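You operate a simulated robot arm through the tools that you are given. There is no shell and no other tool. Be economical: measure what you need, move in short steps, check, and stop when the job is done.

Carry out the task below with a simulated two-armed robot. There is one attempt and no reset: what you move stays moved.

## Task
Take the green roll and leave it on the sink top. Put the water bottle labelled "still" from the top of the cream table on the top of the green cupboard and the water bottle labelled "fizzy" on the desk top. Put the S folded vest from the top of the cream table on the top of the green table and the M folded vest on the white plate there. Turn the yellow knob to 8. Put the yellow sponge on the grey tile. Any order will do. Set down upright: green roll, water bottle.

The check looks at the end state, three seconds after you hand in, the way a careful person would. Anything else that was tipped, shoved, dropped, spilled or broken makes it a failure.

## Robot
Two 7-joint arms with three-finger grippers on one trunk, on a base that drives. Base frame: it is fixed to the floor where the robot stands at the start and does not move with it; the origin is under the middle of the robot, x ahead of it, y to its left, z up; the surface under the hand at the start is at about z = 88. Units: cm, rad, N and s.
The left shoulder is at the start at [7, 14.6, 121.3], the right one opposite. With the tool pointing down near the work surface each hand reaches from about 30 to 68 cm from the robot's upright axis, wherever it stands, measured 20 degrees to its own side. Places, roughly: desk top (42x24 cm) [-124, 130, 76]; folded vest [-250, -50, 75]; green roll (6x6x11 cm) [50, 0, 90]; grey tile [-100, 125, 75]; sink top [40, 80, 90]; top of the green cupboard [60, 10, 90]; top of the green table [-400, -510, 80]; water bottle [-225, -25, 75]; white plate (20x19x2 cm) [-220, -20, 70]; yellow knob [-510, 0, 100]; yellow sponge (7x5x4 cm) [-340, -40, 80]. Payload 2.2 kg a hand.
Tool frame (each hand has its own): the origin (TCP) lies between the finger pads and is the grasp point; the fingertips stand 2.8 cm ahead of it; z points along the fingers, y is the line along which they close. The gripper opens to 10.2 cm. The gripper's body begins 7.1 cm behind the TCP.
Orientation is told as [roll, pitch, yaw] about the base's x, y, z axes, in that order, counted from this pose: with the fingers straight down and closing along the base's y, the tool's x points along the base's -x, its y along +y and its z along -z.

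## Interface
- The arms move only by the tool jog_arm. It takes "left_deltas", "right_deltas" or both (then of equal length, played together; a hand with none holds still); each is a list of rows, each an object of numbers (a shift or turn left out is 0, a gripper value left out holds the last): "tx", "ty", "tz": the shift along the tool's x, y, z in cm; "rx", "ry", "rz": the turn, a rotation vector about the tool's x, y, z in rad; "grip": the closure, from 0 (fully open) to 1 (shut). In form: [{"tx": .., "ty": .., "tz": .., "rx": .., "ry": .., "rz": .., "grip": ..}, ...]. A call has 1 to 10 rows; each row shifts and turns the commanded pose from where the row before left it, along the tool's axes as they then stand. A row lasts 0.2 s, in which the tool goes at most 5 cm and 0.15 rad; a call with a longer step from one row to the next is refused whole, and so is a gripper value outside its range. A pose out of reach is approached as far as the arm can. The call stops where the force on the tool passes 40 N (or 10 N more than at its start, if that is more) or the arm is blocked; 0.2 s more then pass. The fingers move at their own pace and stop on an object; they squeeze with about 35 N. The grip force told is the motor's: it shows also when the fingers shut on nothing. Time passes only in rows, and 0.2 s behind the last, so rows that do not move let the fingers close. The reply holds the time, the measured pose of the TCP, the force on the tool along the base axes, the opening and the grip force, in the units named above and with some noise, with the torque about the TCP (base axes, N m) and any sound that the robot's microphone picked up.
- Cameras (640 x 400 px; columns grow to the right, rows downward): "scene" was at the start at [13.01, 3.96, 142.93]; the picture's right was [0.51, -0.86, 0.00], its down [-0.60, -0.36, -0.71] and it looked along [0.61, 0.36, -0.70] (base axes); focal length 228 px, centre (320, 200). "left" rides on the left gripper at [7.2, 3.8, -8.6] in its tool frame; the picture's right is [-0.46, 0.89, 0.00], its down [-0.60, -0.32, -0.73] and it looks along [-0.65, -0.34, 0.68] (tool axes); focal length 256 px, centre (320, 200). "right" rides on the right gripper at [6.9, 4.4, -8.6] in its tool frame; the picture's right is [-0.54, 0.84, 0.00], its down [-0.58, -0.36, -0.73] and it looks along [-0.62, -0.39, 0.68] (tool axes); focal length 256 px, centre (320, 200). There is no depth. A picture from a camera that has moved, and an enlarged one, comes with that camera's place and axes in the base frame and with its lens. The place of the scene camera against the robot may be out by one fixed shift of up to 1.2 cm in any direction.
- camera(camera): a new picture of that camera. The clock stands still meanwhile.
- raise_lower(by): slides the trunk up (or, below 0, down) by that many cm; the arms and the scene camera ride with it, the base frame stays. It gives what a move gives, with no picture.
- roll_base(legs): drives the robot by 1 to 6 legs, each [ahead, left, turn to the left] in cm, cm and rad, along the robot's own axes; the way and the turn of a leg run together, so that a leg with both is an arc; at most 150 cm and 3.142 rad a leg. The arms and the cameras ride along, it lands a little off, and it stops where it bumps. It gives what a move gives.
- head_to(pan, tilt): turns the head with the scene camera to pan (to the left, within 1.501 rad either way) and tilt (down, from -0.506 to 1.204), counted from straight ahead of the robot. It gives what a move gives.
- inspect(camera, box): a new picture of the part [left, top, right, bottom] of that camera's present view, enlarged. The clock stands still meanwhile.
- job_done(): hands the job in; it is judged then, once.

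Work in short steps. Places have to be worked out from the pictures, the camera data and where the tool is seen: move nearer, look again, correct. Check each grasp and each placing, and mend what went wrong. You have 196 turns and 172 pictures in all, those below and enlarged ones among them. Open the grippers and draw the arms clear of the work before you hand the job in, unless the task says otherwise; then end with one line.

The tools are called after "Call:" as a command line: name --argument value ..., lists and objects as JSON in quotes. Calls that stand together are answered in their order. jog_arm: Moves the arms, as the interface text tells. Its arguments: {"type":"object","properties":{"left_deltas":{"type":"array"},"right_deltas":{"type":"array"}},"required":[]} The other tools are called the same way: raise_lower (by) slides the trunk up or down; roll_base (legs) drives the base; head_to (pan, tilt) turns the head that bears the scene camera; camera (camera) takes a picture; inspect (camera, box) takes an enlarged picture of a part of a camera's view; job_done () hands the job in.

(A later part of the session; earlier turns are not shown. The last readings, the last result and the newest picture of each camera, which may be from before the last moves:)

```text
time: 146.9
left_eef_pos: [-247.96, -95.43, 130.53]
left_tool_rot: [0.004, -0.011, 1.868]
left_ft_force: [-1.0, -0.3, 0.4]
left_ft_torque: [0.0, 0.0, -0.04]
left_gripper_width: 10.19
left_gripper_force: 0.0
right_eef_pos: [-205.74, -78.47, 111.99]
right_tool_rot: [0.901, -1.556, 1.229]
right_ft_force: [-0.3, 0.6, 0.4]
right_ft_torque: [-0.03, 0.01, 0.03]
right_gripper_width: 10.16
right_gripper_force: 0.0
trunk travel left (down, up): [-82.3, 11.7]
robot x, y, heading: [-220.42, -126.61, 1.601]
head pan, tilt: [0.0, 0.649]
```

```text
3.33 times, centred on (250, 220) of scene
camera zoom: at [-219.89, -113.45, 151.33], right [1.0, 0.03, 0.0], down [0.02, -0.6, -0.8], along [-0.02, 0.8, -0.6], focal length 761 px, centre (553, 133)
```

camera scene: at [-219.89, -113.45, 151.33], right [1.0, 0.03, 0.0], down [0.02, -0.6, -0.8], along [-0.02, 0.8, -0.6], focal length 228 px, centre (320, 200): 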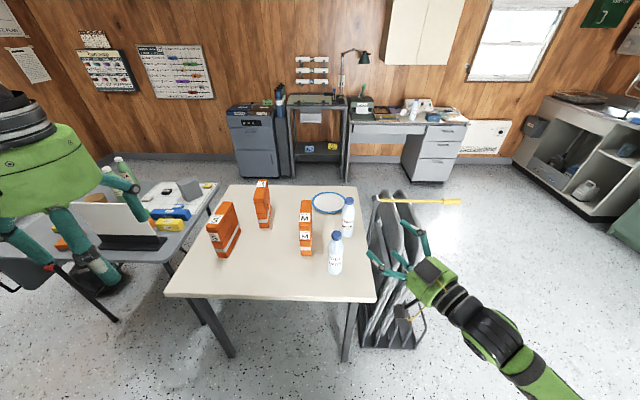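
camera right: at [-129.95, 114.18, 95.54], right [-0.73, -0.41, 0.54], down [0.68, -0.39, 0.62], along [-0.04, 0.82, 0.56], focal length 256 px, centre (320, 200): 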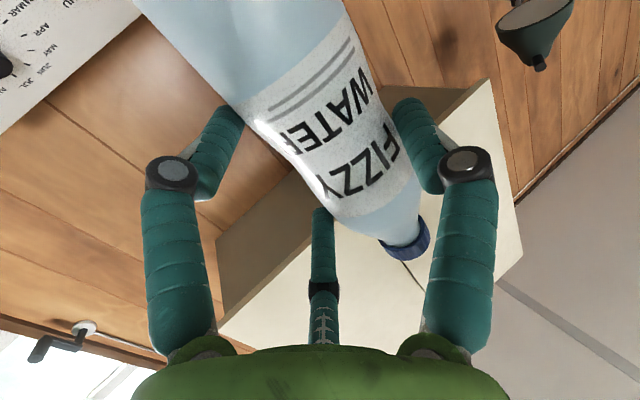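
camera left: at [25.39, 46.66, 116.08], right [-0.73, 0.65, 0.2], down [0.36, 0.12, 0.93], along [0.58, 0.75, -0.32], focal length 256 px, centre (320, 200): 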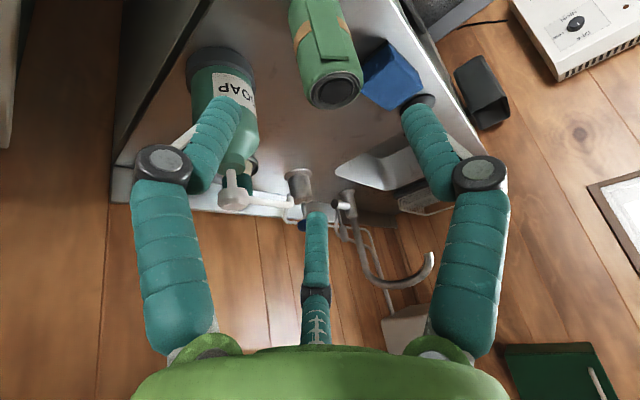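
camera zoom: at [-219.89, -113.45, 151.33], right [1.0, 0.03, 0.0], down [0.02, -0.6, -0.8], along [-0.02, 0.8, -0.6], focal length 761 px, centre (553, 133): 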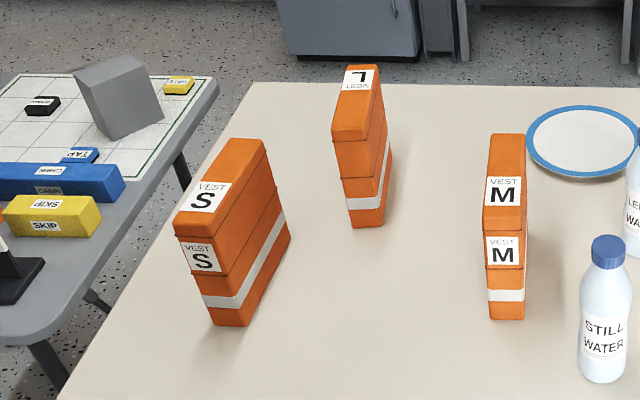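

"STILL" is the near bottle at about (-214.3, -56). I turn the right hand to point straight north and lower the trunk while still off the table.

Call:
jog_arm --right_deltas '[{"rx": 0.1325}, {"rx": 0.1325}, {"rx": 0.1325}, {"rx": 0.1325}, {"ty": 4.3}, {"ty": 4.3}]'

Call:
raise_lower --by -27.5

Call:
camera --camera "right"

Call:
camera --camera "scene"

```text
time: 148.3
left_eef_pos: [-247.95, -95.36, 130.59]
left_tool_rot: [0.004, -0.01, 1.868]
left_ft_force: [-0.8, -0.7, 0.2]
left_ft_torque: [0.01, 0.02, 0.01]
left_gripper_width: 10.2
left_gripper_force: 0.0
right_eef_pos: [-192.66, -79.03, 116.15]
right_tool_rot: [0.456, -1.554, 1.147]
right_ft_force: [0.0, 0.5, -0.1]
right_ft_torque: [-0.02, -0.01, -0.02]
right_gripper_width: 10.17
right_gripper_force: 0.2
right hand out of reach, approached as far as the arm can: row 2, 3, 4, 5, 6
trunk travel left (down, up): [-82.3, 11.7]
robot x, y, heading: [-220.34, -127.05, 1.602]
head pan, tilt: [0.0, 0.649]
```

```text
time: 151.1
left_eef_pos: [-247.9, -95.43, 103.07]
left_tool_rot: [0.004, -0.01, 1.868]
left_ft_force: [-0.8, 0.2, -0.1]
left_ft_torque: [-0.03, 0.01, -0.01]
left_gripper_width: 10.21
left_gripper_force: 0.0
right_eef_pos: [-192.72, -78.94, 88.79]
right_tool_rot: [0.443, -1.557, 1.159]
right_ft_force: [-0.7, -0.9, -0.1]
right_ft_torque: [0.0, -0.03, -0.02]
right_gripper_width: 10.21
right_gripper_force: 0.0
trunk travel left (down, up): [-54.8, 39.2]
robot x, y, heading: [-220.43, -126.82, 1.606]
head pan, tilt: [0.0, 0.649]
```

```text
83 pictures are left
camera right: at [-196.91, -87.83, 82.15], right [-0.84, -0.02, 0.54], down [0.39, -0.71, 0.58], along [0.37, 0.7, 0.61], focal length 256 px, centre (320, 200)
```

right: 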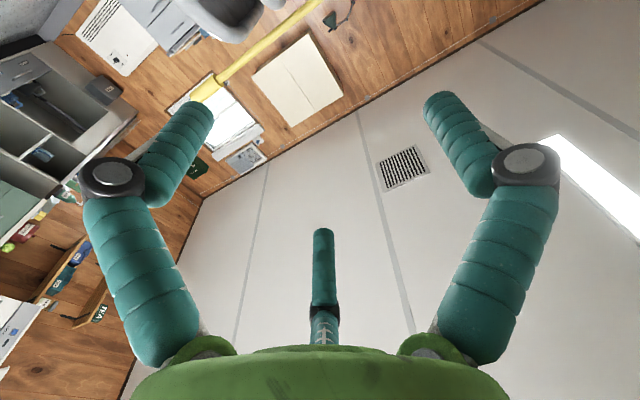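

```text
82 pictures are left
camera scene: at [-219.89, -113.45, 123.83], right [1.0, 0.03, 0.0], down [0.02, -0.6, -0.8], along [-0.02, 0.8, -0.6], focal length 228 px, centre (320, 200)
```

scene: 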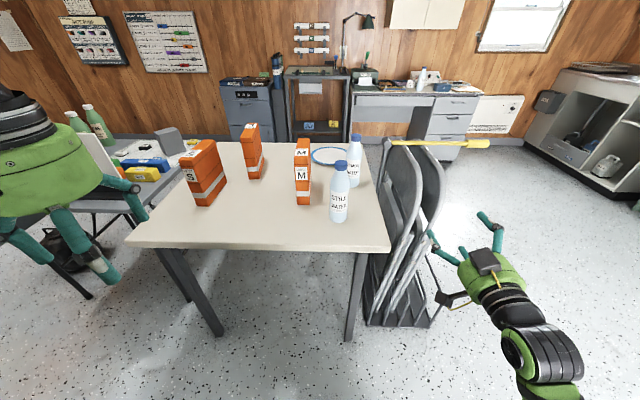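

The arm can point north only further to the right, so I shift the base left 22 cm to line the hand up with the bottle.

Call:
roll_base --legs '[[0, 22, 0]]'

Call:
raise_lower --by -4

Call:
camera --camera "right"

Call:
camera --camera "scene"

```text
time: 152.8
left_eef_pos: [-270.16, -95.78, 103.15]
left_tool_rot: [0.002, -0.01, 1.865]
left_ft_force: [-0.3, 0.0, -0.5]
left_ft_torque: [-0.02, 0.0, 0.0]
left_gripper_width: 10.19
left_gripper_force: 0.1
right_eef_pos: [-214.73, -79.69, 88.72]
right_tool_rot: [0.422, -1.553, 1.177]
right_ft_force: [-0.8, 0.6, -1.0]
right_ft_torque: [0.03, 0.02, -0.01]
right_gripper_width: 10.24
right_gripper_force: 0.0
trunk travel left (down, up): [-54.8, 39.2]
robot x, y, heading: [-242.9, -127.26, 1.593]
head pan, tilt: [0.0, 0.649]
```

```text
time: 153.6
left_eef_pos: [-269.93, -95.94, 99.01]
left_tool_rot: [0.004, -0.012, 1.863]
left_ft_force: [0.3, 0.2, -0.7]
left_ft_torque: [0.0, 0.0, 0.01]
left_gripper_width: 10.21
left_gripper_force: 0.1
right_eef_pos: [-214.71, -79.75, 84.69]
right_tool_rot: [0.437, -1.555, 1.161]
right_ft_force: [-0.2, 0.6, -0.2]
right_ft_torque: [0.02, -0.03, 0.01]
right_gripper_width: 10.21
right_gripper_force: 0.0
trunk travel left (down, up): [-50.8, 43.2]
robot x, y, heading: [-243.02, -127.59, 1.599]
head pan, tilt: [0.0, 0.649]
```

```text
81 pictures are left
camera right: at [-218.97, -88.54, 78.14], right [-0.84, -0.02, 0.54], down [0.39, -0.71, 0.58], along [0.38, 0.7, 0.61], focal length 256 px, centre (320, 200)
```

right: 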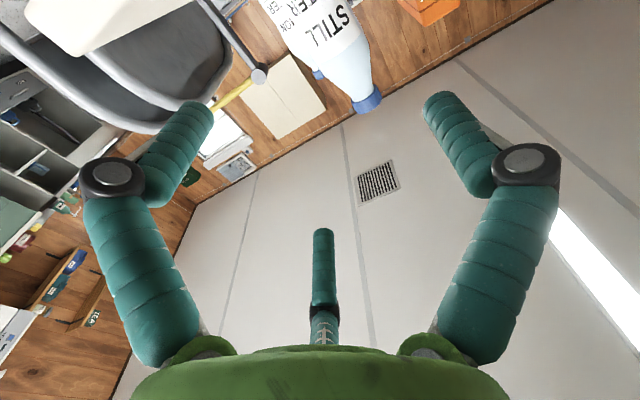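

```text
80 pictures are left
camera scene: at [-242.06, -114.06, 119.83], right [1.0, 0.02, 0.0], down [0.01, -0.6, -0.8], along [-0.02, 0.8, -0.6], focal length 228 px, centre (320, 200)
```

scene: 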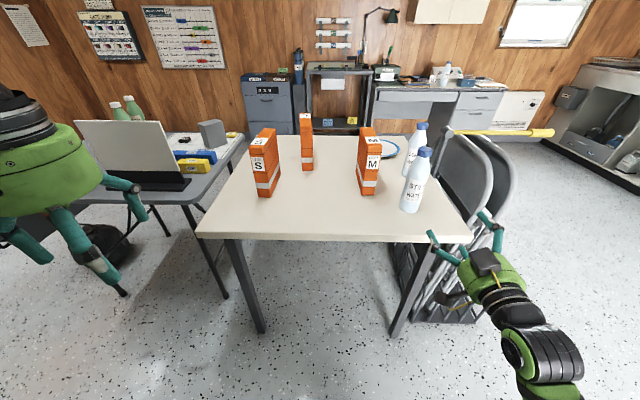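

The bottle reads about (-216.2, -57). The opening clears it by only about 1 cm a side, so I approach partway and check the alignment.

Call:
roll_base --legs '[[12, 1.5, 0]]'

Call:
camera --camera "right"

Call:
inspect --camera "scene" --box '[350, 100, 550, 300]'

```text
time: 154.9
left_eef_pos: [-271.86, -84.16, 99.01]
left_tool_rot: [0.005, -0.012, 1.863]
left_ft_force: [0.1, 0.4, -0.5]
left_ft_torque: [-0.03, 0.02, 0.02]
left_gripper_width: 10.2
left_gripper_force: 0.1
right_eef_pos: [-216.62, -67.8, 84.7]
right_tool_rot: [0.418, -1.553, 1.18]
right_ft_force: [0.5, 0.9, 0.4]
right_ft_torque: [-0.01, -0.02, 0.0]
right_gripper_width: 10.19
right_gripper_force: 0.0
trunk travel left (down, up): [-50.8, 43.2]
robot x, y, heading: [-244.67, -115.79, 1.595]
head pan, tilt: [0.0, 0.649]
```

```text
79 pictures are left
camera right: at [-220.8, -76.64, 78.12], right [-0.84, -0.02, 0.54], down [0.39, -0.71, 0.59], along [0.37, 0.7, 0.6], focal length 256 px, centre (320, 200)
```

right: 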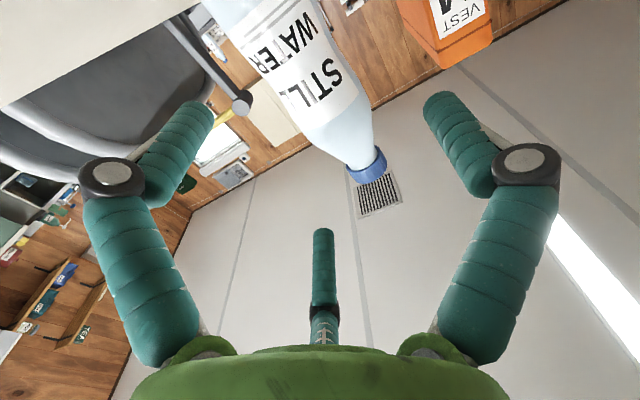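

```text
2.00 times, centred on (450, 200) of scene
camera zoom: at [-243.86, -102.17, 119.82], right [1.0, 0.03, 0.0], down [0.02, -0.6, -0.8], along [-0.02, 0.8, -0.6], focal length 457 px, centre (60, 200)
```

zoom: 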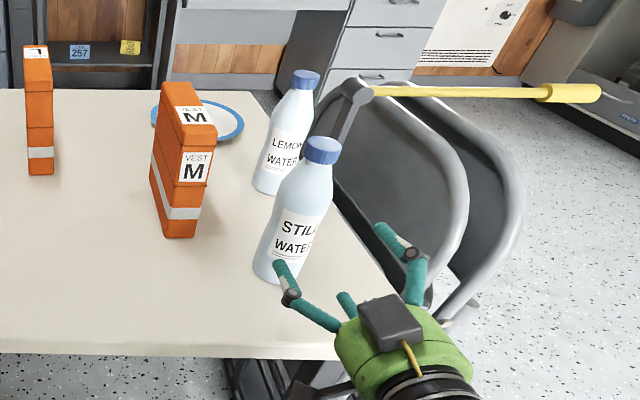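

Two views put the bottle at (-216.5, -55.8), straight ahead of the hand. I advance 11.8 cm.

Call:
jog_arm --right_deltas '[{"tz": 3}, {"tz": 3}, {"tz": 3}, {"tz": 2.8}]'

Call:
camera --camera "right"

```text
time: 155.9
left_eef_pos: [-271.87, -84.18, 99.03]
left_tool_rot: [0.004, -0.011, 1.864]
left_ft_force: [0.2, -0.3, 0.3]
left_ft_torque: [0.04, 0.0, 0.01]
left_gripper_width: 10.2
left_gripper_force: 0.0
right_eef_pos: [-215.61, -57.25, 84.76]
right_tool_rot: [0.507, -1.551, 1.1]
right_ft_force: [0.4, 0.6, 0.3]
right_ft_torque: [-0.01, -0.05, -0.04]
right_gripper_width: 10.2
right_gripper_force: 0.0
right hand out of reach, approached as far as the arm can: row 1, 2, 3, 4
trunk travel left (down, up): [-50.8, 43.2]
robot x, y, heading: [-244.47, -115.57, 1.596]
head pan, tilt: [0.0, 0.649]
```

```text
77 pictures are left
camera right: at [-219.6, -66.1, 78.17], right [-0.84, -0.02, 0.54], down [0.4, -0.71, 0.59], along [0.37, 0.71, 0.6], focal length 256 px, centre (320, 200)
```

right: 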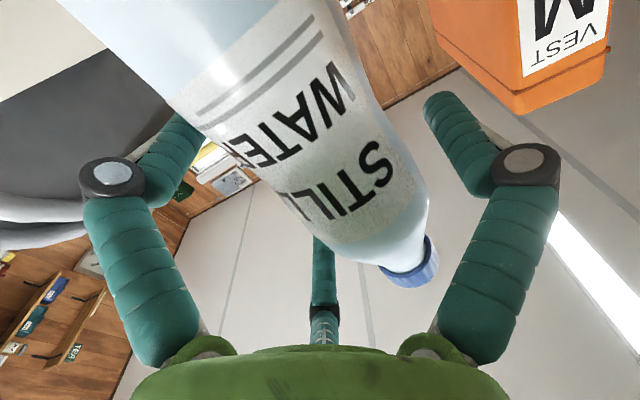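

The hand is still 1.4 cm short and 0.9 cm too far right. I correct with the base, then close gradually.

Call:
roll_base --legs '[[1.6, 0.8, 0]]'

Call:
jog_arm --right_deltas '[{"grip": 0.12}, {"grip": 0.18}, {"grip": 0.24}]'

Call:
camera --camera "right"

```text
time: 156.6
left_eef_pos: [-272.66, -82.65, 99.11]
left_tool_rot: [0.004, -0.014, 1.864]
left_ft_force: [-0.4, 0.1, 0.4]
left_ft_torque: [0.0, 0.0, 0.0]
left_gripper_width: 10.22
left_gripper_force: 0.1
right_eef_pos: [-216.41, -55.83, 84.65]
right_tool_rot: [0.512, -1.551, 1.098]
right_ft_force: [-0.1, 0.5, 0.2]
right_ft_torque: [0.01, 0.02, 0.01]
right_gripper_width: 10.21
right_gripper_force: 0.2
trunk travel left (down, up): [-50.8, 43.2]
robot x, y, heading: [-245.12, -114.3, 1.596]
head pan, tilt: [0.0, 0.649]
```

```text
time: 157.4
left_eef_pos: [-272.61, -82.6, 99.04]
left_tool_rot: [0.004, -0.013, 1.863]
left_ft_force: [0.5, 0.2, -0.6]
left_ft_torque: [-0.01, 0.02, -0.04]
left_gripper_width: 10.19
left_gripper_force: 0.0
right_eef_pos: [-216.26, -55.67, 84.75]
right_tool_rot: [0.525, -1.551, 1.084]
right_ft_force: [-0.5, -0.1, -0.8]
right_ft_torque: [-0.03, -0.01, 0.02]
right_gripper_width: 7.87
right_gripper_force: 0.7
trunk travel left (down, up): [-50.8, 43.2]
robot x, y, heading: [-244.8, -114.02, 1.599]
head pan, tilt: [0.0, 0.649]
```

```text
76 pictures are left
camera right: at [-220.51, -64.55, 78.19], right [-0.84, -0.02, 0.54], down [0.4, -0.71, 0.59], along [0.37, 0.71, 0.6], focal length 256 px, centre (320, 200)
```

right: 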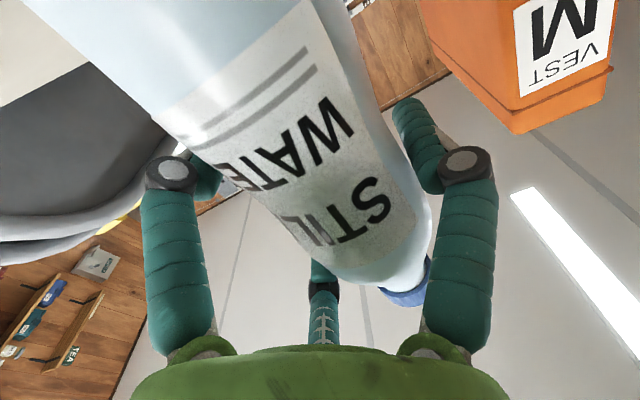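

Call:
jog_arm --right_deltas '[{"grip": 1}, {"grip": 1}, {"tx": -2.5}, {"tx": -2.5}]'

Call:
inspect --camera "scene" --box '[350, 100, 550, 300]'

```text
time: 158.4
left_eef_pos: [-272.68, -82.51, 99.04]
left_tool_rot: [0.005, -0.012, 1.864]
left_ft_force: [0.8, 0.5, 0.1]
left_ft_torque: [0.0, -0.01, 0.01]
left_gripper_width: 10.2
left_gripper_force: 0.0
right_eef_pos: [-216.44, -55.6, 89.64]
right_tool_rot: [0.482, -1.551, 1.13]
right_ft_force: [0.6, -0.9, -4.4]
right_ft_torque: [0.07, -0.04, 0.02]
right_gripper_width: 7.67
right_gripper_force: 34.6
trunk travel left (down, up): [-50.8, 43.2]
robot x, y, heading: [-245.17, -113.99, 1.599]
head pan, tilt: [0.0, 0.649]
```

```text
2.00 times, centred on (450, 200) of scene
camera zoom: at [-244.67, -100.58, 119.82], right [1.0, 0.03, 0.0], down [0.02, -0.6, -0.8], along [-0.02, 0.8, -0.6], focal length 457 px, centre (60, 200)
```

zoom: 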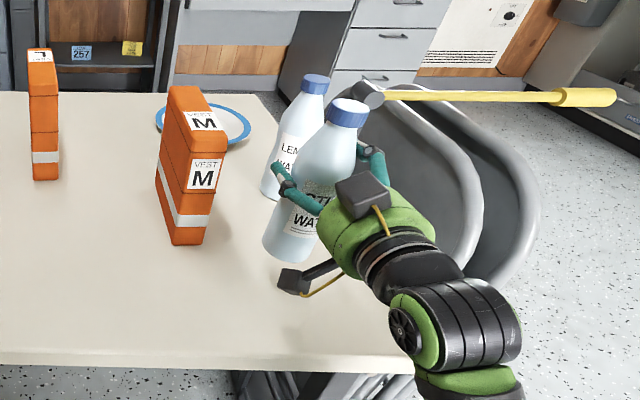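

The still bottle is held (4.4 N). I raise the trunk and shift over so the left hand can also take the M vest; carrying both saves a trip.

Call:
raise_lower --by 19

Call:
roll_base --legs '[[0, -28, 0], [17, 0, 0]]'

Call:
camera --camera "left"

Call:
camera --camera "scene"

```text
time: 160.5
left_eef_pos: [-272.61, -82.42, 118.0]
left_tool_rot: [0.003, -0.01, 1.865]
left_ft_force: [0.1, -0.4, 0.4]
left_ft_torque: [-0.01, -0.02, -0.01]
left_gripper_width: 10.2
left_gripper_force: 0.0
right_eef_pos: [-216.27, -55.39, 108.5]
right_tool_rot: [0.495, -1.551, 1.114]
right_ft_force: [0.5, -0.8, -3.9]
right_ft_torque: [0.04, -0.01, 0.0]
right_gripper_width: 7.65
right_gripper_force: 34.9
trunk travel left (down, up): [-69.8, 24.2]
robot x, y, heading: [-245.35, -113.7, 1.597]
head pan, tilt: [0.0, 0.649]
```

```text
time: 163.5
left_eef_pos: [-245.08, -65.36, 118.09]
left_tool_rot: [0.004, -0.014, 1.865]
left_ft_force: [0.0, -0.8, 0.2]
left_ft_torque: [0.01, -0.03, -0.01]
left_gripper_width: 10.23
left_gripper_force: 0.1
right_eef_pos: [-188.8, -38.1, 108.69]
right_tool_rot: [0.535, -1.553, 1.078]
right_ft_force: [0.7, 0.7, -3.5]
right_ft_torque: [0.07, -0.03, -0.02]
right_gripper_width: 7.66
right_gripper_force: 35.3
trunk travel left (down, up): [-69.8, 24.2]
robot x, y, heading: [-217.72, -97.02, 1.597]
head pan, tilt: [0.0, 0.649]
```

```text
74 pictures are left
camera left: at [-246.53, -73.41, 126.73], right [-0.98, 0.19, 0.01], down [0.13, 0.66, 0.74], along [0.13, 0.73, -0.67], focal length 256 px, centre (320, 200)
```

left: 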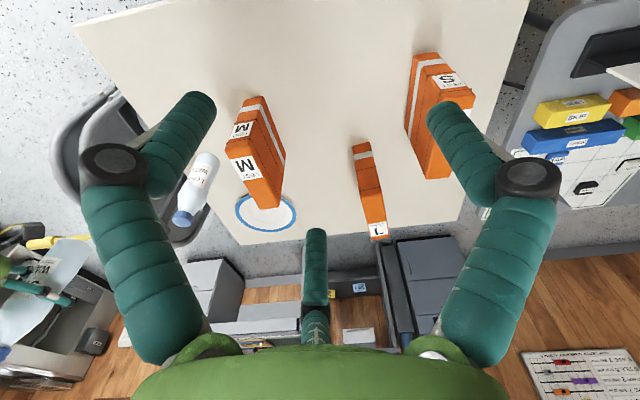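

```text
73 pictures are left
camera scene: at [-217.09, -83.31, 138.85], right [1.0, 0.03, 0.0], down [0.02, -0.6, -0.8], along [-0.02, 0.8, -0.6], focal length 228 px, centre (320, 200)
```

scene: 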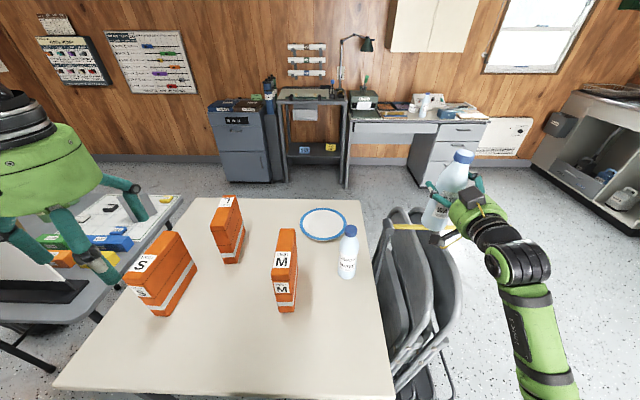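

M's top centre is about (-227.5, -43, 91), with its thin side along x. I bring the left hand above it.

Call:
jog_arm --left_deltas '[{"rz": 0.112}, {"rz": 0.113}, {"tx": -3.5, "ty": -3.17}, {"tx": -3.5, "ty": -3.17}, {"tx": -3.5, "ty": -3.17}, {"tx": -3.5, "ty": -3.17}, {"tx": -3.5, "ty": -3.17}, {"tx": -3.7, "ty": -3.15}, {"tz": 4.5}, {"tz": 4.5}]'

Call:
camera --camera "left"

```text
time: 165.7
left_eef_pos: [-233.79, -50.81, 108.64]
left_tool_rot: [0.005, -0.011, 1.641]
left_ft_force: [0.0, -0.3, 0.2]
left_ft_torque: [0.01, 0.0, -0.05]
left_gripper_width: 10.2
left_gripper_force: 0.2
left hand out of reach, approached as far as the arm can: row 6, 7, 8
right_eef_pos: [-188.79, -38.14, 108.76]
right_tool_rot: [0.512, -1.551, 1.098]
right_ft_force: [-0.4, 0.2, -4.8]
right_ft_torque: [0.0, -0.07, 0.02]
right_gripper_width: 7.67
right_gripper_force: 35.0
trunk travel left (down, up): [-69.8, 24.2]
robot x, y, heading: [-217.96, -96.45, 1.597]
head pan, tilt: [0.0, 0.649]
```

```text
72 pictures are left
camera left: at [-237.02, -58.33, 117.25], right [-0.92, 0.4, 0.01], down [0.28, 0.62, 0.74], along [0.29, 0.68, -0.68], focal length 256 px, centre (320, 200)
```

left: 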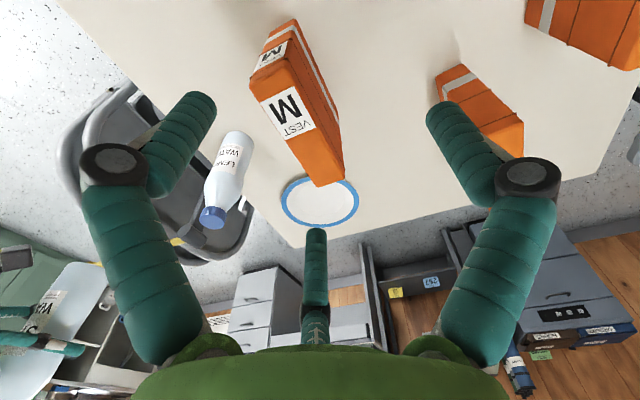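

M lies at x -228.5, running along y from -51.5 to -35. I shift over its middle and lower to just above it.

Call:
jog_arm --left_deltas '[{"rz": 0.07}, {"tx": -3.8, "ty": -2.65}, {"tx": -3.8, "ty": -2.65}, {"tz": 4}, {"tz": 4}, {"tz": 2}]'

Call:
camera --camera "left"

```text
time: 167.1
left_eef_pos: [-233.3, -47.89, 98.51]
left_tool_rot: [0.006, -0.011, 1.571]
left_ft_force: [-0.7, 0.6, 0.6]
left_ft_torque: [0.01, 0.0, 0.0]
left_gripper_width: 10.19
left_gripper_force: 0.0
left hand out of reach, approached as far as the arm can: row 2, 3, 6
right_eef_pos: [-188.71, -38.24, 108.69]
right_tool_rot: [0.512, -1.551, 1.099]
right_ft_force: [0.1, 0.2, -4.0]
right_ft_torque: [0.02, -0.05, -0.01]
right_gripper_width: 7.66
right_gripper_force: 34.7
trunk travel left (down, up): [-69.8, 24.2]
robot x, y, heading: [-217.74, -96.8, 1.599]
head pan, tilt: [0.0, 0.649]
```

```text
71 pictures are left
camera left: at [-237.08, -55.34, 107.15], right [-0.89, 0.46, 0.01], down [0.32, 0.59, 0.74], along [0.34, 0.66, -0.68], focal length 256 px, centre (320, 200)
```

left: 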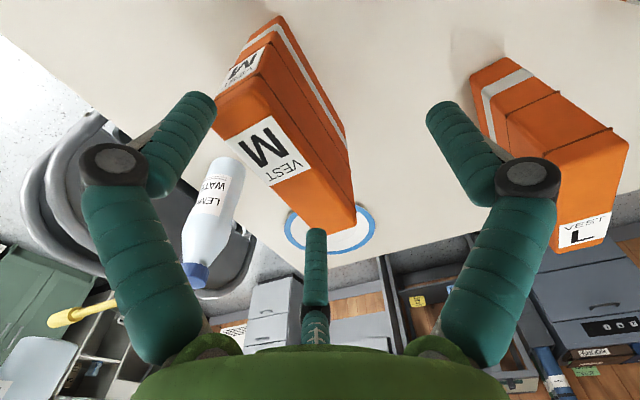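

The left arm is at its reach limit, so I nudge the base right 4.8 cm and ahead 3 cm.

Call:
roll_base --legs '[[3, -4.8, 0]]'

Call:
camera --camera "left"

```text
time: 168.1
left_eef_pos: [-228.85, -46.03, 98.41]
left_tool_rot: [0.005, -0.01, 1.575]
left_ft_force: [0.0, 0.2, 0.0]
left_ft_torque: [-0.03, 0.03, 0.02]
left_gripper_width: 10.2
left_gripper_force: 0.0
right_eef_pos: [-184.5, -36.05, 108.51]
right_tool_rot: [0.448, -1.548, 1.166]
right_ft_force: [-0.3, 0.1, -5.0]
right_ft_torque: [0.06, -0.05, 0.0]
right_gripper_width: 7.67
right_gripper_force: 34.8
trunk travel left (down, up): [-69.8, 24.2]
robot x, y, heading: [-213.25, -94.88, 1.601]
head pan, tilt: [0.0, 0.649]
```

```text
70 pictures are left
camera left: at [-232.64, -53.43, 107.01], right [-0.89, 0.46, 0.01], down [0.32, 0.6, 0.73], along [0.33, 0.65, -0.68], focal length 256 px, centre (320, 200)
```

left: 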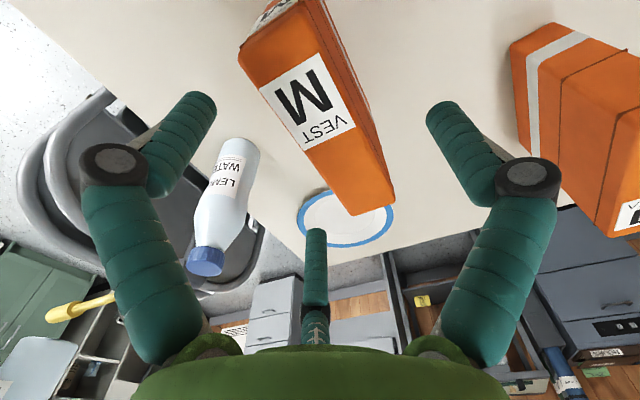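

The vest is centred under the hand. I lower to z 87 and close.

Call:
jog_arm --left_deltas '[{"tz": 4}, {"tz": 4}, {"tz": 3.4}, {"grip": 0.4}, {"grip": 1}, {"grip": 1}, {"grip": 1}]'

Call:
camera --camera "left"

```text
time: 168.7
left_eef_pos: [-229.98, -46.86, 92.94]
left_tool_rot: [-0.018, -0.05, 1.574]
left_ft_force: [0.1, -7.0, 12.7]
left_ft_torque: [0.5, -0.35, -0.14]
left_gripper_width: 10.33
left_gripper_force: 0.1
left hand out of reach, approached as far as the arm can: row 1, 2, 3
right_eef_pos: [-184.38, -36.44, 108.52]
right_tool_rot: [0.442, -1.548, 1.173]
right_ft_force: [0.5, 0.3, -4.5]
right_ft_torque: [0.05, -0.09, 0.01]
right_gripper_width: 7.68
right_gripper_force: 35.0
trunk travel left (down, up): [-69.8, 24.2]
robot x, y, heading: [-212.95, -94.74, 1.602]
head pan, tilt: [0.0, 0.649]
stopped in row 3 (left hand): the force on the tool passed its limit at 59 N (the readings are from after the stop); the commanded pose is now the measured one
```

```text
69 pictures are left
camera left: at [-233.93, -54.54, 101.21], right [-0.89, 0.46, 0.01], down [0.3, 0.57, 0.77], along [0.35, 0.68, -0.64], focal length 256 px, centre (320, 200)
```

left: 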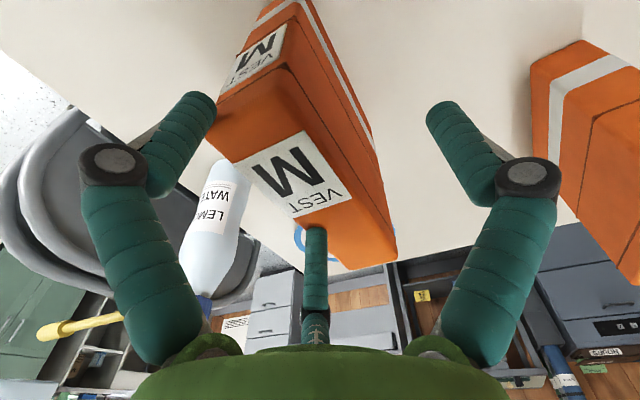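

Something met resistance at z 93. I raise the hand and check the scene.

Call:
jog_arm --left_deltas '[{"tz": -3}, {"tz": -3}]'

Call:
camera --camera "scene"

Call:
inspect --camera "scene" --box '[190, 180, 390, 330]'

```text
time: 169.3
left_eef_pos: [-230.31, -47.19, 98.91]
left_tool_rot: [-0.016, -0.047, 1.572]
left_ft_force: [-0.3, -0.6, -0.3]
left_ft_torque: [0.0, 0.01, 0.03]
left_gripper_width: 10.2
left_gripper_force: 0.0
right_eef_pos: [-184.44, -36.46, 108.63]
right_tool_rot: [0.481, -1.546, 1.134]
right_ft_force: [0.1, 0.2, -4.5]
right_ft_torque: [0.02, -0.03, -0.03]
right_gripper_width: 7.65
right_gripper_force: 35.1
trunk travel left (down, up): [-69.8, 24.2]
robot x, y, heading: [-213.12, -94.75, 1.599]
head pan, tilt: [0.0, 0.649]
```

```text
68 pictures are left
camera scene: at [-212.51, -81.62, 138.83], right [1.0, 0.03, 0.0], down [0.02, -0.6, -0.8], along [-0.03, 0.8, -0.6], focal length 228 px, centre (320, 200)
```

scene: 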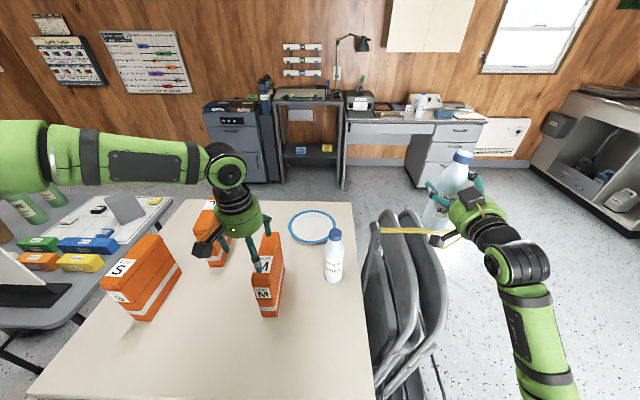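

```text
2.67 times, centred on (290, 255) of scene
camera zoom: at [-212.51, -81.62, 138.83], right [1.0, 0.03, 0.0], down [0.02, -0.6, -0.8], along [-0.03, 0.8, -0.6], focal length 609 px, centre (400, 53)
```

zoom: 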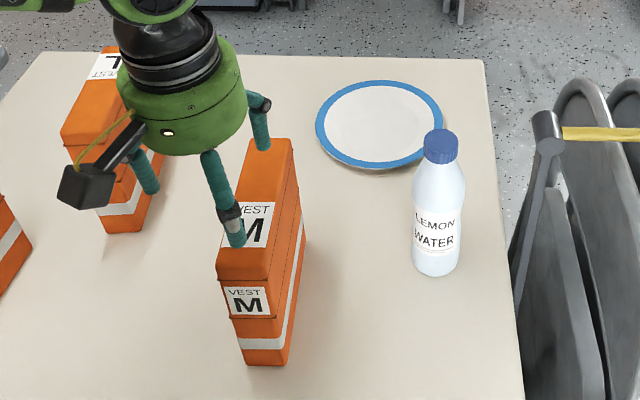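

Comparing views shows the gripper actually has three fingers in a triangle: two on the tool -y side and one on +y. That's why a finger landed on the vest, and it needs the vest centred at tool y of about +1.6. I shift with the base and lower with the trunk.

Call:
roll_base --legs '[[2.2, -3.4, 0]]'

Call:
inspect --camera "scene" --box '[190, 180, 390, 330]'

Call:
camera --camera "left"

```text
time: 170.0
left_eef_pos: [-230.33, -47.17, 98.72]
left_tool_rot: [-0.02, -0.045, 1.576]
left_ft_force: [0.3, -0.3, -0.1]
left_ft_torque: [-0.02, 0.01, 0.01]
left_gripper_width: 10.2
left_gripper_force: 0.1
right_eef_pos: [-184.65, -36.08, 108.36]
right_tool_rot: [0.338, -1.544, 1.281]
right_ft_force: [0.2, 0.4, -3.8]
right_ft_torque: [0.04, -0.04, 0.02]
right_gripper_width: 7.65
right_gripper_force: 34.8
trunk travel left (down, up): [-69.8, 24.2]
robot x, y, heading: [-212.96, -95.04, 1.604]
head pan, tilt: [0.0, 0.649]
stopped in leg 1: the robot was blocked; the commanded pose is now the measured one
```

```text
2.67 times, centred on (290, 255) of scene
camera zoom: at [-212.48, -81.46, 138.81], right [1.0, 0.04, 0.0], down [0.02, -0.6, -0.8], along [-0.03, 0.8, -0.61], focal length 609 px, centre (400, 53)
```

zoom: 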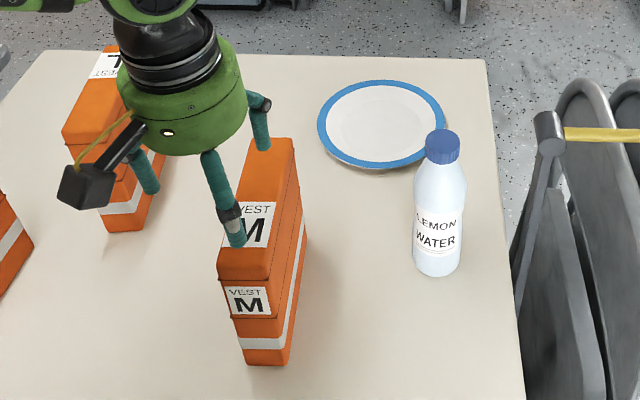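

```text
65 pictures are left
camera left: at [-234.27, -54.88, 107.01], right [-0.89, 0.46, 0.0], down [0.3, 0.57, 0.76], along [0.35, 0.68, -0.65], focal length 256 px, centre (320, 200)
```

left: 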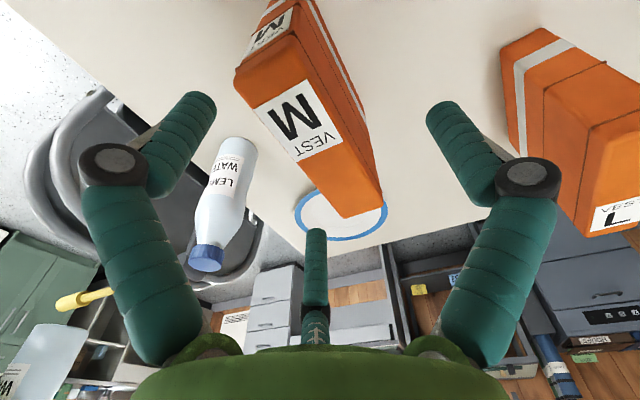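

The base touched something, about 28 cm from the table edge, and stopped; nothing moved. I back off, shift left and turn right so the target falls into the left hand's comfortable zone.

Call:
roll_base --legs '[[-4, 0, 0], [0, 12, 0], [0, 0, -0.4]]'

Call:
jog_arm --left_deltas '[{"rz": -0.133}, {"rz": -0.133}, {"rz": -0.134}, {"rx": 0.02, "ry": 0.045}]'

Call:
camera --camera "scene"

Call:
camera --camera "left"

```text
time: 172.9
left_eef_pos: [-223.11, -48.66, 98.7]
left_tool_rot: [-0.02, -0.046, 1.19]
left_ft_force: [0.6, 0.6, -0.3]
left_ft_torque: [0.02, -0.02, 0.0]
left_gripper_width: 10.22
left_gripper_force: 0.1
right_eef_pos: [-176.62, -55.61, 108.56]
right_tool_rot: [0.399, -1.548, 0.832]
right_ft_force: [-0.8, 1.1, -4.2]
right_ft_torque: [0.02, -0.06, 0.0]
right_gripper_width: 7.66
right_gripper_force: 35.2
trunk travel left (down, up): [-69.8, 24.2]
robot x, y, heading: [-225.23, -99.28, 1.217]
head pan, tilt: [0.0, 0.649]
```

```text
time: 173.9
left_eef_pos: [-223.13, -48.6, 98.7]
left_tool_rot: [-0.055, 0.011, 1.59]
left_ft_force: [0.5, 0.4, 0.6]
left_ft_torque: [0.01, 0.01, -0.02]
left_gripper_width: 10.18
left_gripper_force: 0.0
right_eef_pos: [-176.58, -55.69, 108.49]
right_tool_rot: [0.39, -1.546, 0.844]
right_ft_force: [-0.5, -0.3, -5.0]
right_ft_torque: [0.02, -0.05, -0.01]
right_gripper_width: 7.66
right_gripper_force: 35.4
trunk travel left (down, up): [-69.8, 24.2]
robot x, y, heading: [-225.13, -99.38, 1.222]
head pan, tilt: [0.0, 0.649]
```

```text
64 pictures are left
camera scene: at [-219.32, -86.75, 138.82], right [0.94, -0.34, 0.0], down [-0.21, -0.57, -0.8], along [0.27, 0.75, -0.61], focal length 228 px, centre (320, 200)
```

scene: 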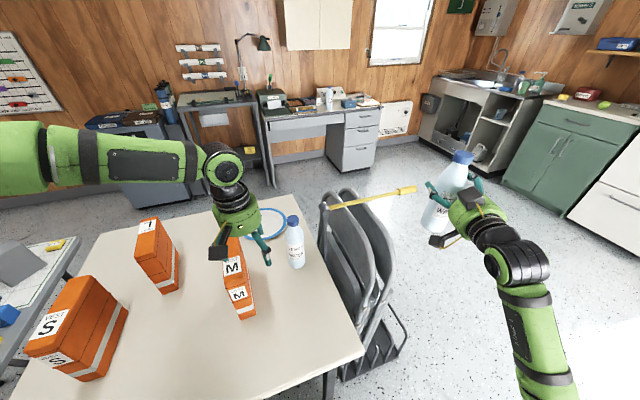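

```text
63 pictures are left
camera left: at [-227.28, -55.93, 107.23], right [-0.89, 0.45, -0.05], down [0.26, 0.62, 0.74], along [0.36, 0.65, -0.67], focal length 256 px, centre (320, 200)
```

left: 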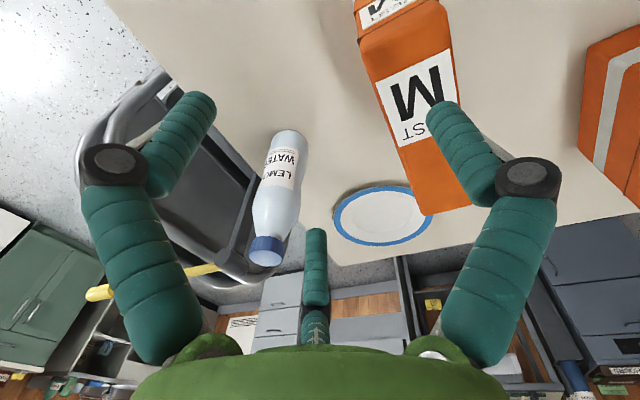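

From here M's top is at x -228.8, y -51..-35. I level the tool, shift so M sits at tool y +1.6, and check.

Call:
jog_arm --left_deltas '[{"rx": -0.055, "ry": -0.011}, {"tx": -2.6, "ty": 2.0}, {"tx": -2.6, "ty": 2.0}]'

Call:
camera --camera "left"

Call:
inspect --camera "scene" --box '[150, 160, 330, 330]'

```text
time: 174.7
left_eef_pos: [-227.39, -43.53, 98.72]
left_tool_rot: [-0.003, 0.001, 1.591]
left_ft_force: [0.5, -0.2, -0.7]
left_ft_torque: [0.01, -0.01, -0.02]
left_gripper_width: 10.19
left_gripper_force: 0.1
right_eef_pos: [-176.49, -55.62, 108.42]
right_tool_rot: [0.377, -1.547, 0.855]
right_ft_force: [0.9, 0.9, -3.8]
right_ft_torque: [0.04, -0.07, -0.05]
right_gripper_width: 7.66
right_gripper_force: 35.1
trunk travel left (down, up): [-69.8, 24.2]
robot x, y, heading: [-224.97, -99.8, 1.22]
head pan, tilt: [0.0, 0.649]
```

```text
62 pictures are left
camera left: at [-231.01, -50.92, 107.4], right [-0.89, 0.45, 0.0], down [0.31, 0.61, 0.73], along [0.33, 0.65, -0.68], focal length 256 px, centre (320, 200)
```

left: 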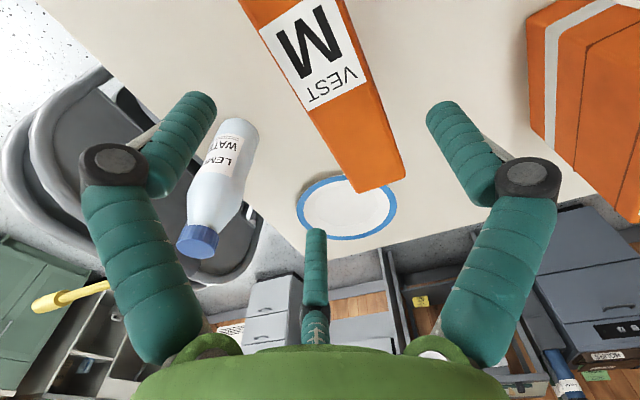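

```text
2.35 times, centred on (240, 245) of scene
camera zoom: at [-219.35, -86.73, 138.82], right [0.94, -0.34, 0.0], down [-0.21, -0.57, -0.8], along [0.27, 0.75, -0.61], focal length 537 px, centre (508, 94)
```

zoom: 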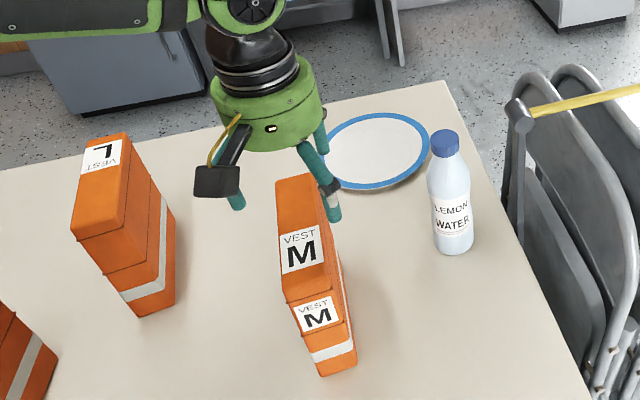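

M now sits between the single finger and the pair. I lower with the trunk and close.

Call:
raise_lower --by -6

Call:
raise_lower --by -5

Call:
jog_arm --left_deltas '[{"grip": 0.3}, {"grip": 0.5}, {"grip": 1}, {"grip": 1}]'

Call:
inspect --camera "scene" --box '[150, 160, 330, 330]'

```text
time: 175.7
left_eef_pos: [-227.34, -43.71, 92.76]
left_tool_rot: [0.001, -0.001, 1.59]
left_ft_force: [0.0, -0.3, 0.2]
left_ft_torque: [-0.01, 0.03, 0.01]
left_gripper_width: 10.17
left_gripper_force: 0.0
right_eef_pos: [-176.63, -55.71, 102.5]
right_tool_rot: [0.403, -1.547, 0.829]
right_ft_force: [0.8, -0.3, -4.5]
right_ft_torque: [0.02, -0.08, 0.03]
right_gripper_width: 7.63
right_gripper_force: 34.9
trunk travel left (down, up): [-63.8, 30.2]
robot x, y, heading: [-224.74, -99.57, 1.218]
head pan, tilt: [0.0, 0.649]
```

```text
time: 176.7
left_eef_pos: [-227.35, -43.59, 87.72]
left_tool_rot: [0.001, -0.003, 1.587]
left_ft_force: [-0.6, -0.6, 0.7]
left_ft_torque: [0.03, 0.03, 0.03]
left_gripper_width: 10.19
left_gripper_force: 0.0
right_eef_pos: [-176.59, -55.72, 97.46]
right_tool_rot: [0.407, -1.545, 0.824]
right_ft_force: [0.1, -0.2, -4.7]
right_ft_torque: [0.01, -0.07, 0.0]
right_gripper_width: 7.64
right_gripper_force: 35.1
trunk travel left (down, up): [-58.8, 35.2]
robot x, y, heading: [-224.73, -99.39, 1.22]
head pan, tilt: [0.0, 0.649]
```

```text
time: 177.7
left_eef_pos: [-227.38, -43.73, 87.78]
left_tool_rot: [0.001, -0.003, 1.588]
left_ft_force: [0.0, -0.7, -0.1]
left_ft_torque: [-0.03, 0.04, 0.0]
left_gripper_width: 6.34
left_gripper_force: 34.8
right_eef_pos: [-176.69, -55.66, 97.4]
right_tool_rot: [0.402, -1.546, 0.833]
right_ft_force: [0.3, 0.0, -4.4]
right_ft_torque: [0.01, -0.04, 0.0]
right_gripper_width: 7.64
right_gripper_force: 35.1
trunk travel left (down, up): [-58.8, 35.2]
robot x, y, heading: [-225.25, -99.54, 1.218]
head pan, tilt: [0.0, 0.649]
```

```text
2.35 times, centred on (240, 245) of scene
camera zoom: at [-219.3, -86.79, 127.82], right [0.94, -0.34, 0.0], down [-0.21, -0.57, -0.8], along [0.27, 0.75, -0.61], focal length 537 px, centre (508, 94)
```

zoom: 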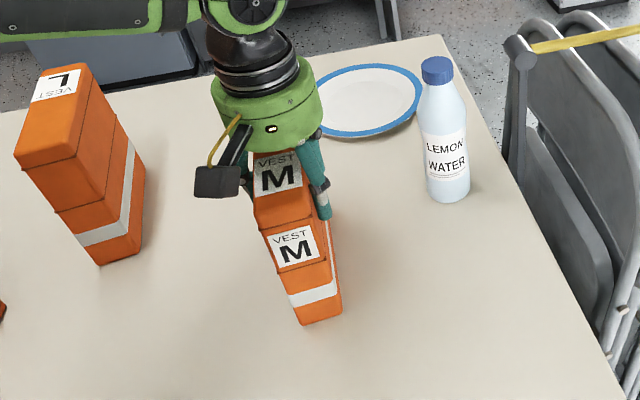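

M is gripped. I lift with the trunk and carry it around to the north side, turning in the open area to the south-east.

Call:
raise_lower --by 19

Call:
roll_base --legs '[[-32.8, -12.1, 0], [29.4, -79.7, 0], [0, 0, 3.1]]'

Call:
camera --camera "scene"

```text
time: 179.7
left_eef_pos: [-227.17, -43.52, 106.65]
left_tool_rot: [0.0, -0.001, 1.589]
left_ft_force: [0.1, -0.6, -3.0]
left_ft_torque: [-0.03, -0.04, 0.02]
left_gripper_width: 6.32
left_gripper_force: 34.4
right_eef_pos: [-176.5, -55.57, 116.42]
right_tool_rot: [0.396, -1.545, 0.838]
right_ft_force: [0.1, -0.3, -5.0]
right_ft_torque: [0.02, -0.07, 0.0]
right_gripper_width: 7.63
right_gripper_force: 35.1
trunk travel left (down, up): [-77.8, 16.2]
robot x, y, heading: [-225.18, -99.56, 1.221]
head pan, tilt: [0.0, 0.649]
```

```text
time: 193.4
left_eef_pos: [-139.64, -190.75, 106.62]
left_tool_rot: [0.001, -0.001, -1.566]
left_ft_force: [0.2, -0.3, -2.0]
left_ft_torque: [0.01, 0.0, 0.04]
left_gripper_width: 6.34
left_gripper_force: 34.9
right_eef_pos: [-190.48, -178.2, 116.42]
right_tool_rot: [0.401, -1.545, -2.322]
right_ft_force: [-0.9, 0.5, -3.6]
right_ft_torque: [-0.01, 0.01, -0.01]
right_gripper_width: 7.6
right_gripper_force: 35.3
trunk travel left (down, up): [-77.8, 16.2]
robot x, y, heading: [-141.7, -134.95, -1.937]
head pan, tilt: [0.0, 0.649]
```

```text
59 pictures are left
camera scene: at [-145.26, -147.98, 146.82], right [-0.94, 0.35, 0.0], down [0.21, 0.57, -0.8], along [-0.28, -0.74, -0.61], focal length 228 px, centre (320, 200)
```

scene: 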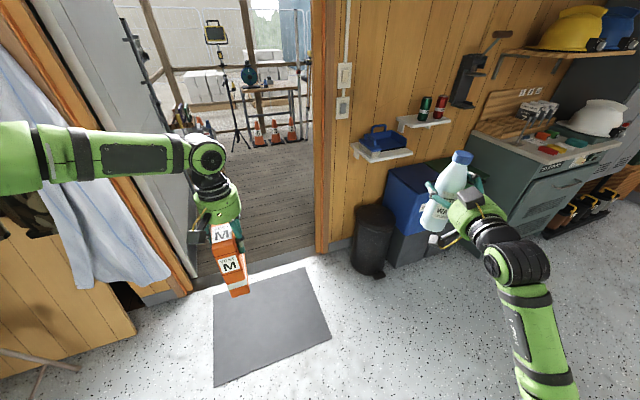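

Both are held. I drive north past the chairs, then west to the table's north side.

Call:
roll_base --legs '[[-81.7, -31.3, 0], [-81.7, -31.3, 0], [30.5, -74, 0]]'

Call:
camera --camera "scene"

Call:
camera --camera "left"

```text
time: 196.9
left_eef_pos: [-139.31, -128.72, 106.93]
left_tool_rot: [-0.001, -0.004, -1.578]
left_ft_force: [0.6, 0.2, -1.7]
left_ft_torque: [-0.01, 0.07, -0.02]
left_gripper_width: 6.32
left_gripper_force: 34.6
right_eef_pos: [-189.72, -115.54, 116.53]
right_tool_rot: [0.354, -1.544, -2.286]
right_ft_force: [-0.1, 0.4, -4.6]
right_ft_torque: [-0.02, 0.06, -0.01]
right_gripper_width: 7.58
right_gripper_force: 34.7
trunk travel left (down, up): [-77.8, 16.2]
robot x, y, heading: [-140.51, -73.44, -1.95]
head pan, tilt: [0.0, 0.649]
stopped in leg 1: the robot was blocked; the commanded pose is now the measured one
```

```text
58 pictures are left
camera scene: at [-144.2, -85.79, 146.87], right [-0.93, 0.37, 0.0], down [0.22, 0.56, -0.8], along [-0.29, -0.74, -0.6], focal length 228 px, centre (320, 200)
```

scene: 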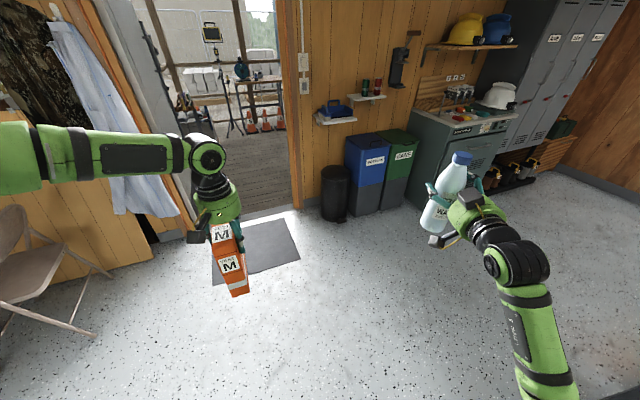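

```text
57 pictures are left
camera left: at [-135.42, -121.55, 115.61], right [0.88, -0.47, 0.0], down [-0.32, -0.6, 0.73], along [-0.35, -0.65, -0.68], focal length 256 px, centre (320, 200)
```

left: 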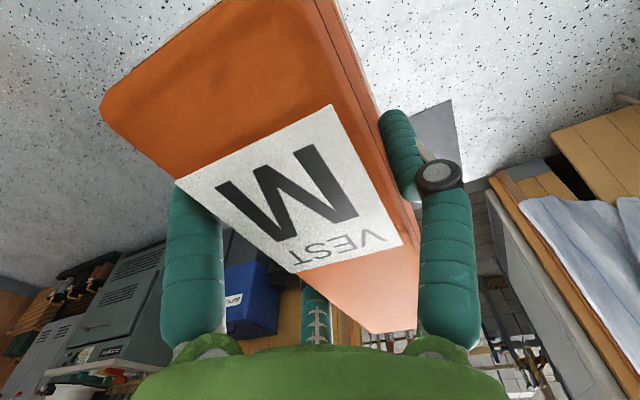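

The base bumped the chair rack behind it. I move away, pass further east, then look at the rack.

Call:
roll_base --legs '[[6, 0, 0], [-11.1, 27.9, 0], [-109.6, -43.7, 0]]'

Call:
head_to --pan -0.75 --tilt 0.5

Call:
camera --camera "scene"

```text
time: 205.1
left_eef_pos: [-112.1, -15.94, 106.78]
left_tool_rot: [-0.003, -0.002, -1.579]
left_ft_force: [0.7, 0.1, -1.9]
left_ft_torque: [0.01, 0.05, 0.03]
left_gripper_width: 6.33
left_gripper_force: 35.0
right_eef_pos: [-162.46, -2.59, 116.43]
right_tool_rot: [0.358, -1.545, -2.294]
right_ft_force: [1.1, 0.7, -4.9]
right_ft_torque: [-0.02, 0.03, -0.02]
right_gripper_width: 7.58
right_gripper_force: 35.5
trunk travel left (down, up): [-77.8, 16.2]
robot x, y, heading: [-112.5, 39.73, -1.948]
head pan, tilt: [0.0, 0.649]
```

```text
time: 206.2
left_eef_pos: [-112.14, -15.86, 106.74]
left_tool_rot: [-0.002, -0.003, -1.579]
left_ft_force: [0.2, 0.1, -2.0]
left_ft_torque: [0.0, 0.03, -0.02]
left_gripper_width: 6.33
left_gripper_force: 34.9
right_eef_pos: [-162.49, -2.57, 116.35]
right_tool_rot: [0.36, -1.544, -2.3]
right_ft_force: [-0.2, -0.4, -4.2]
right_ft_torque: [-0.02, 0.08, -0.01]
right_gripper_width: 7.56
right_gripper_force: 35.4
trunk travel left (down, up): [-77.8, 16.2]
robot x, y, heading: [-112.8, 40.02, -1.952]
head pan, tilt: [-0.75, 0.499]
```

```text
56 pictures are left
camera scene: at [-121.93, 31.16, 148.15], right [-0.43, 0.9, 0.0], down [0.43, 0.21, -0.88], along [-0.79, -0.38, -0.48], focal length 228 px, centre (320, 200)
```

scene: 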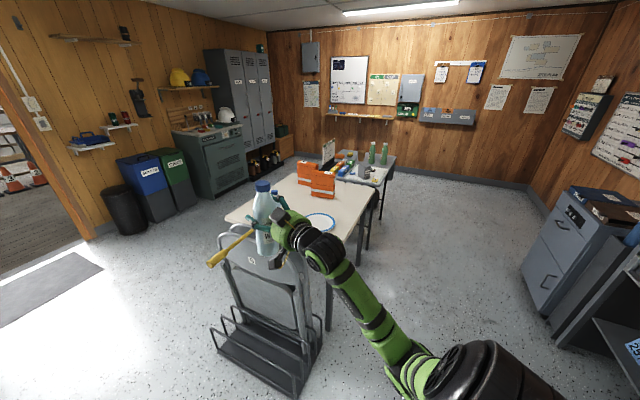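

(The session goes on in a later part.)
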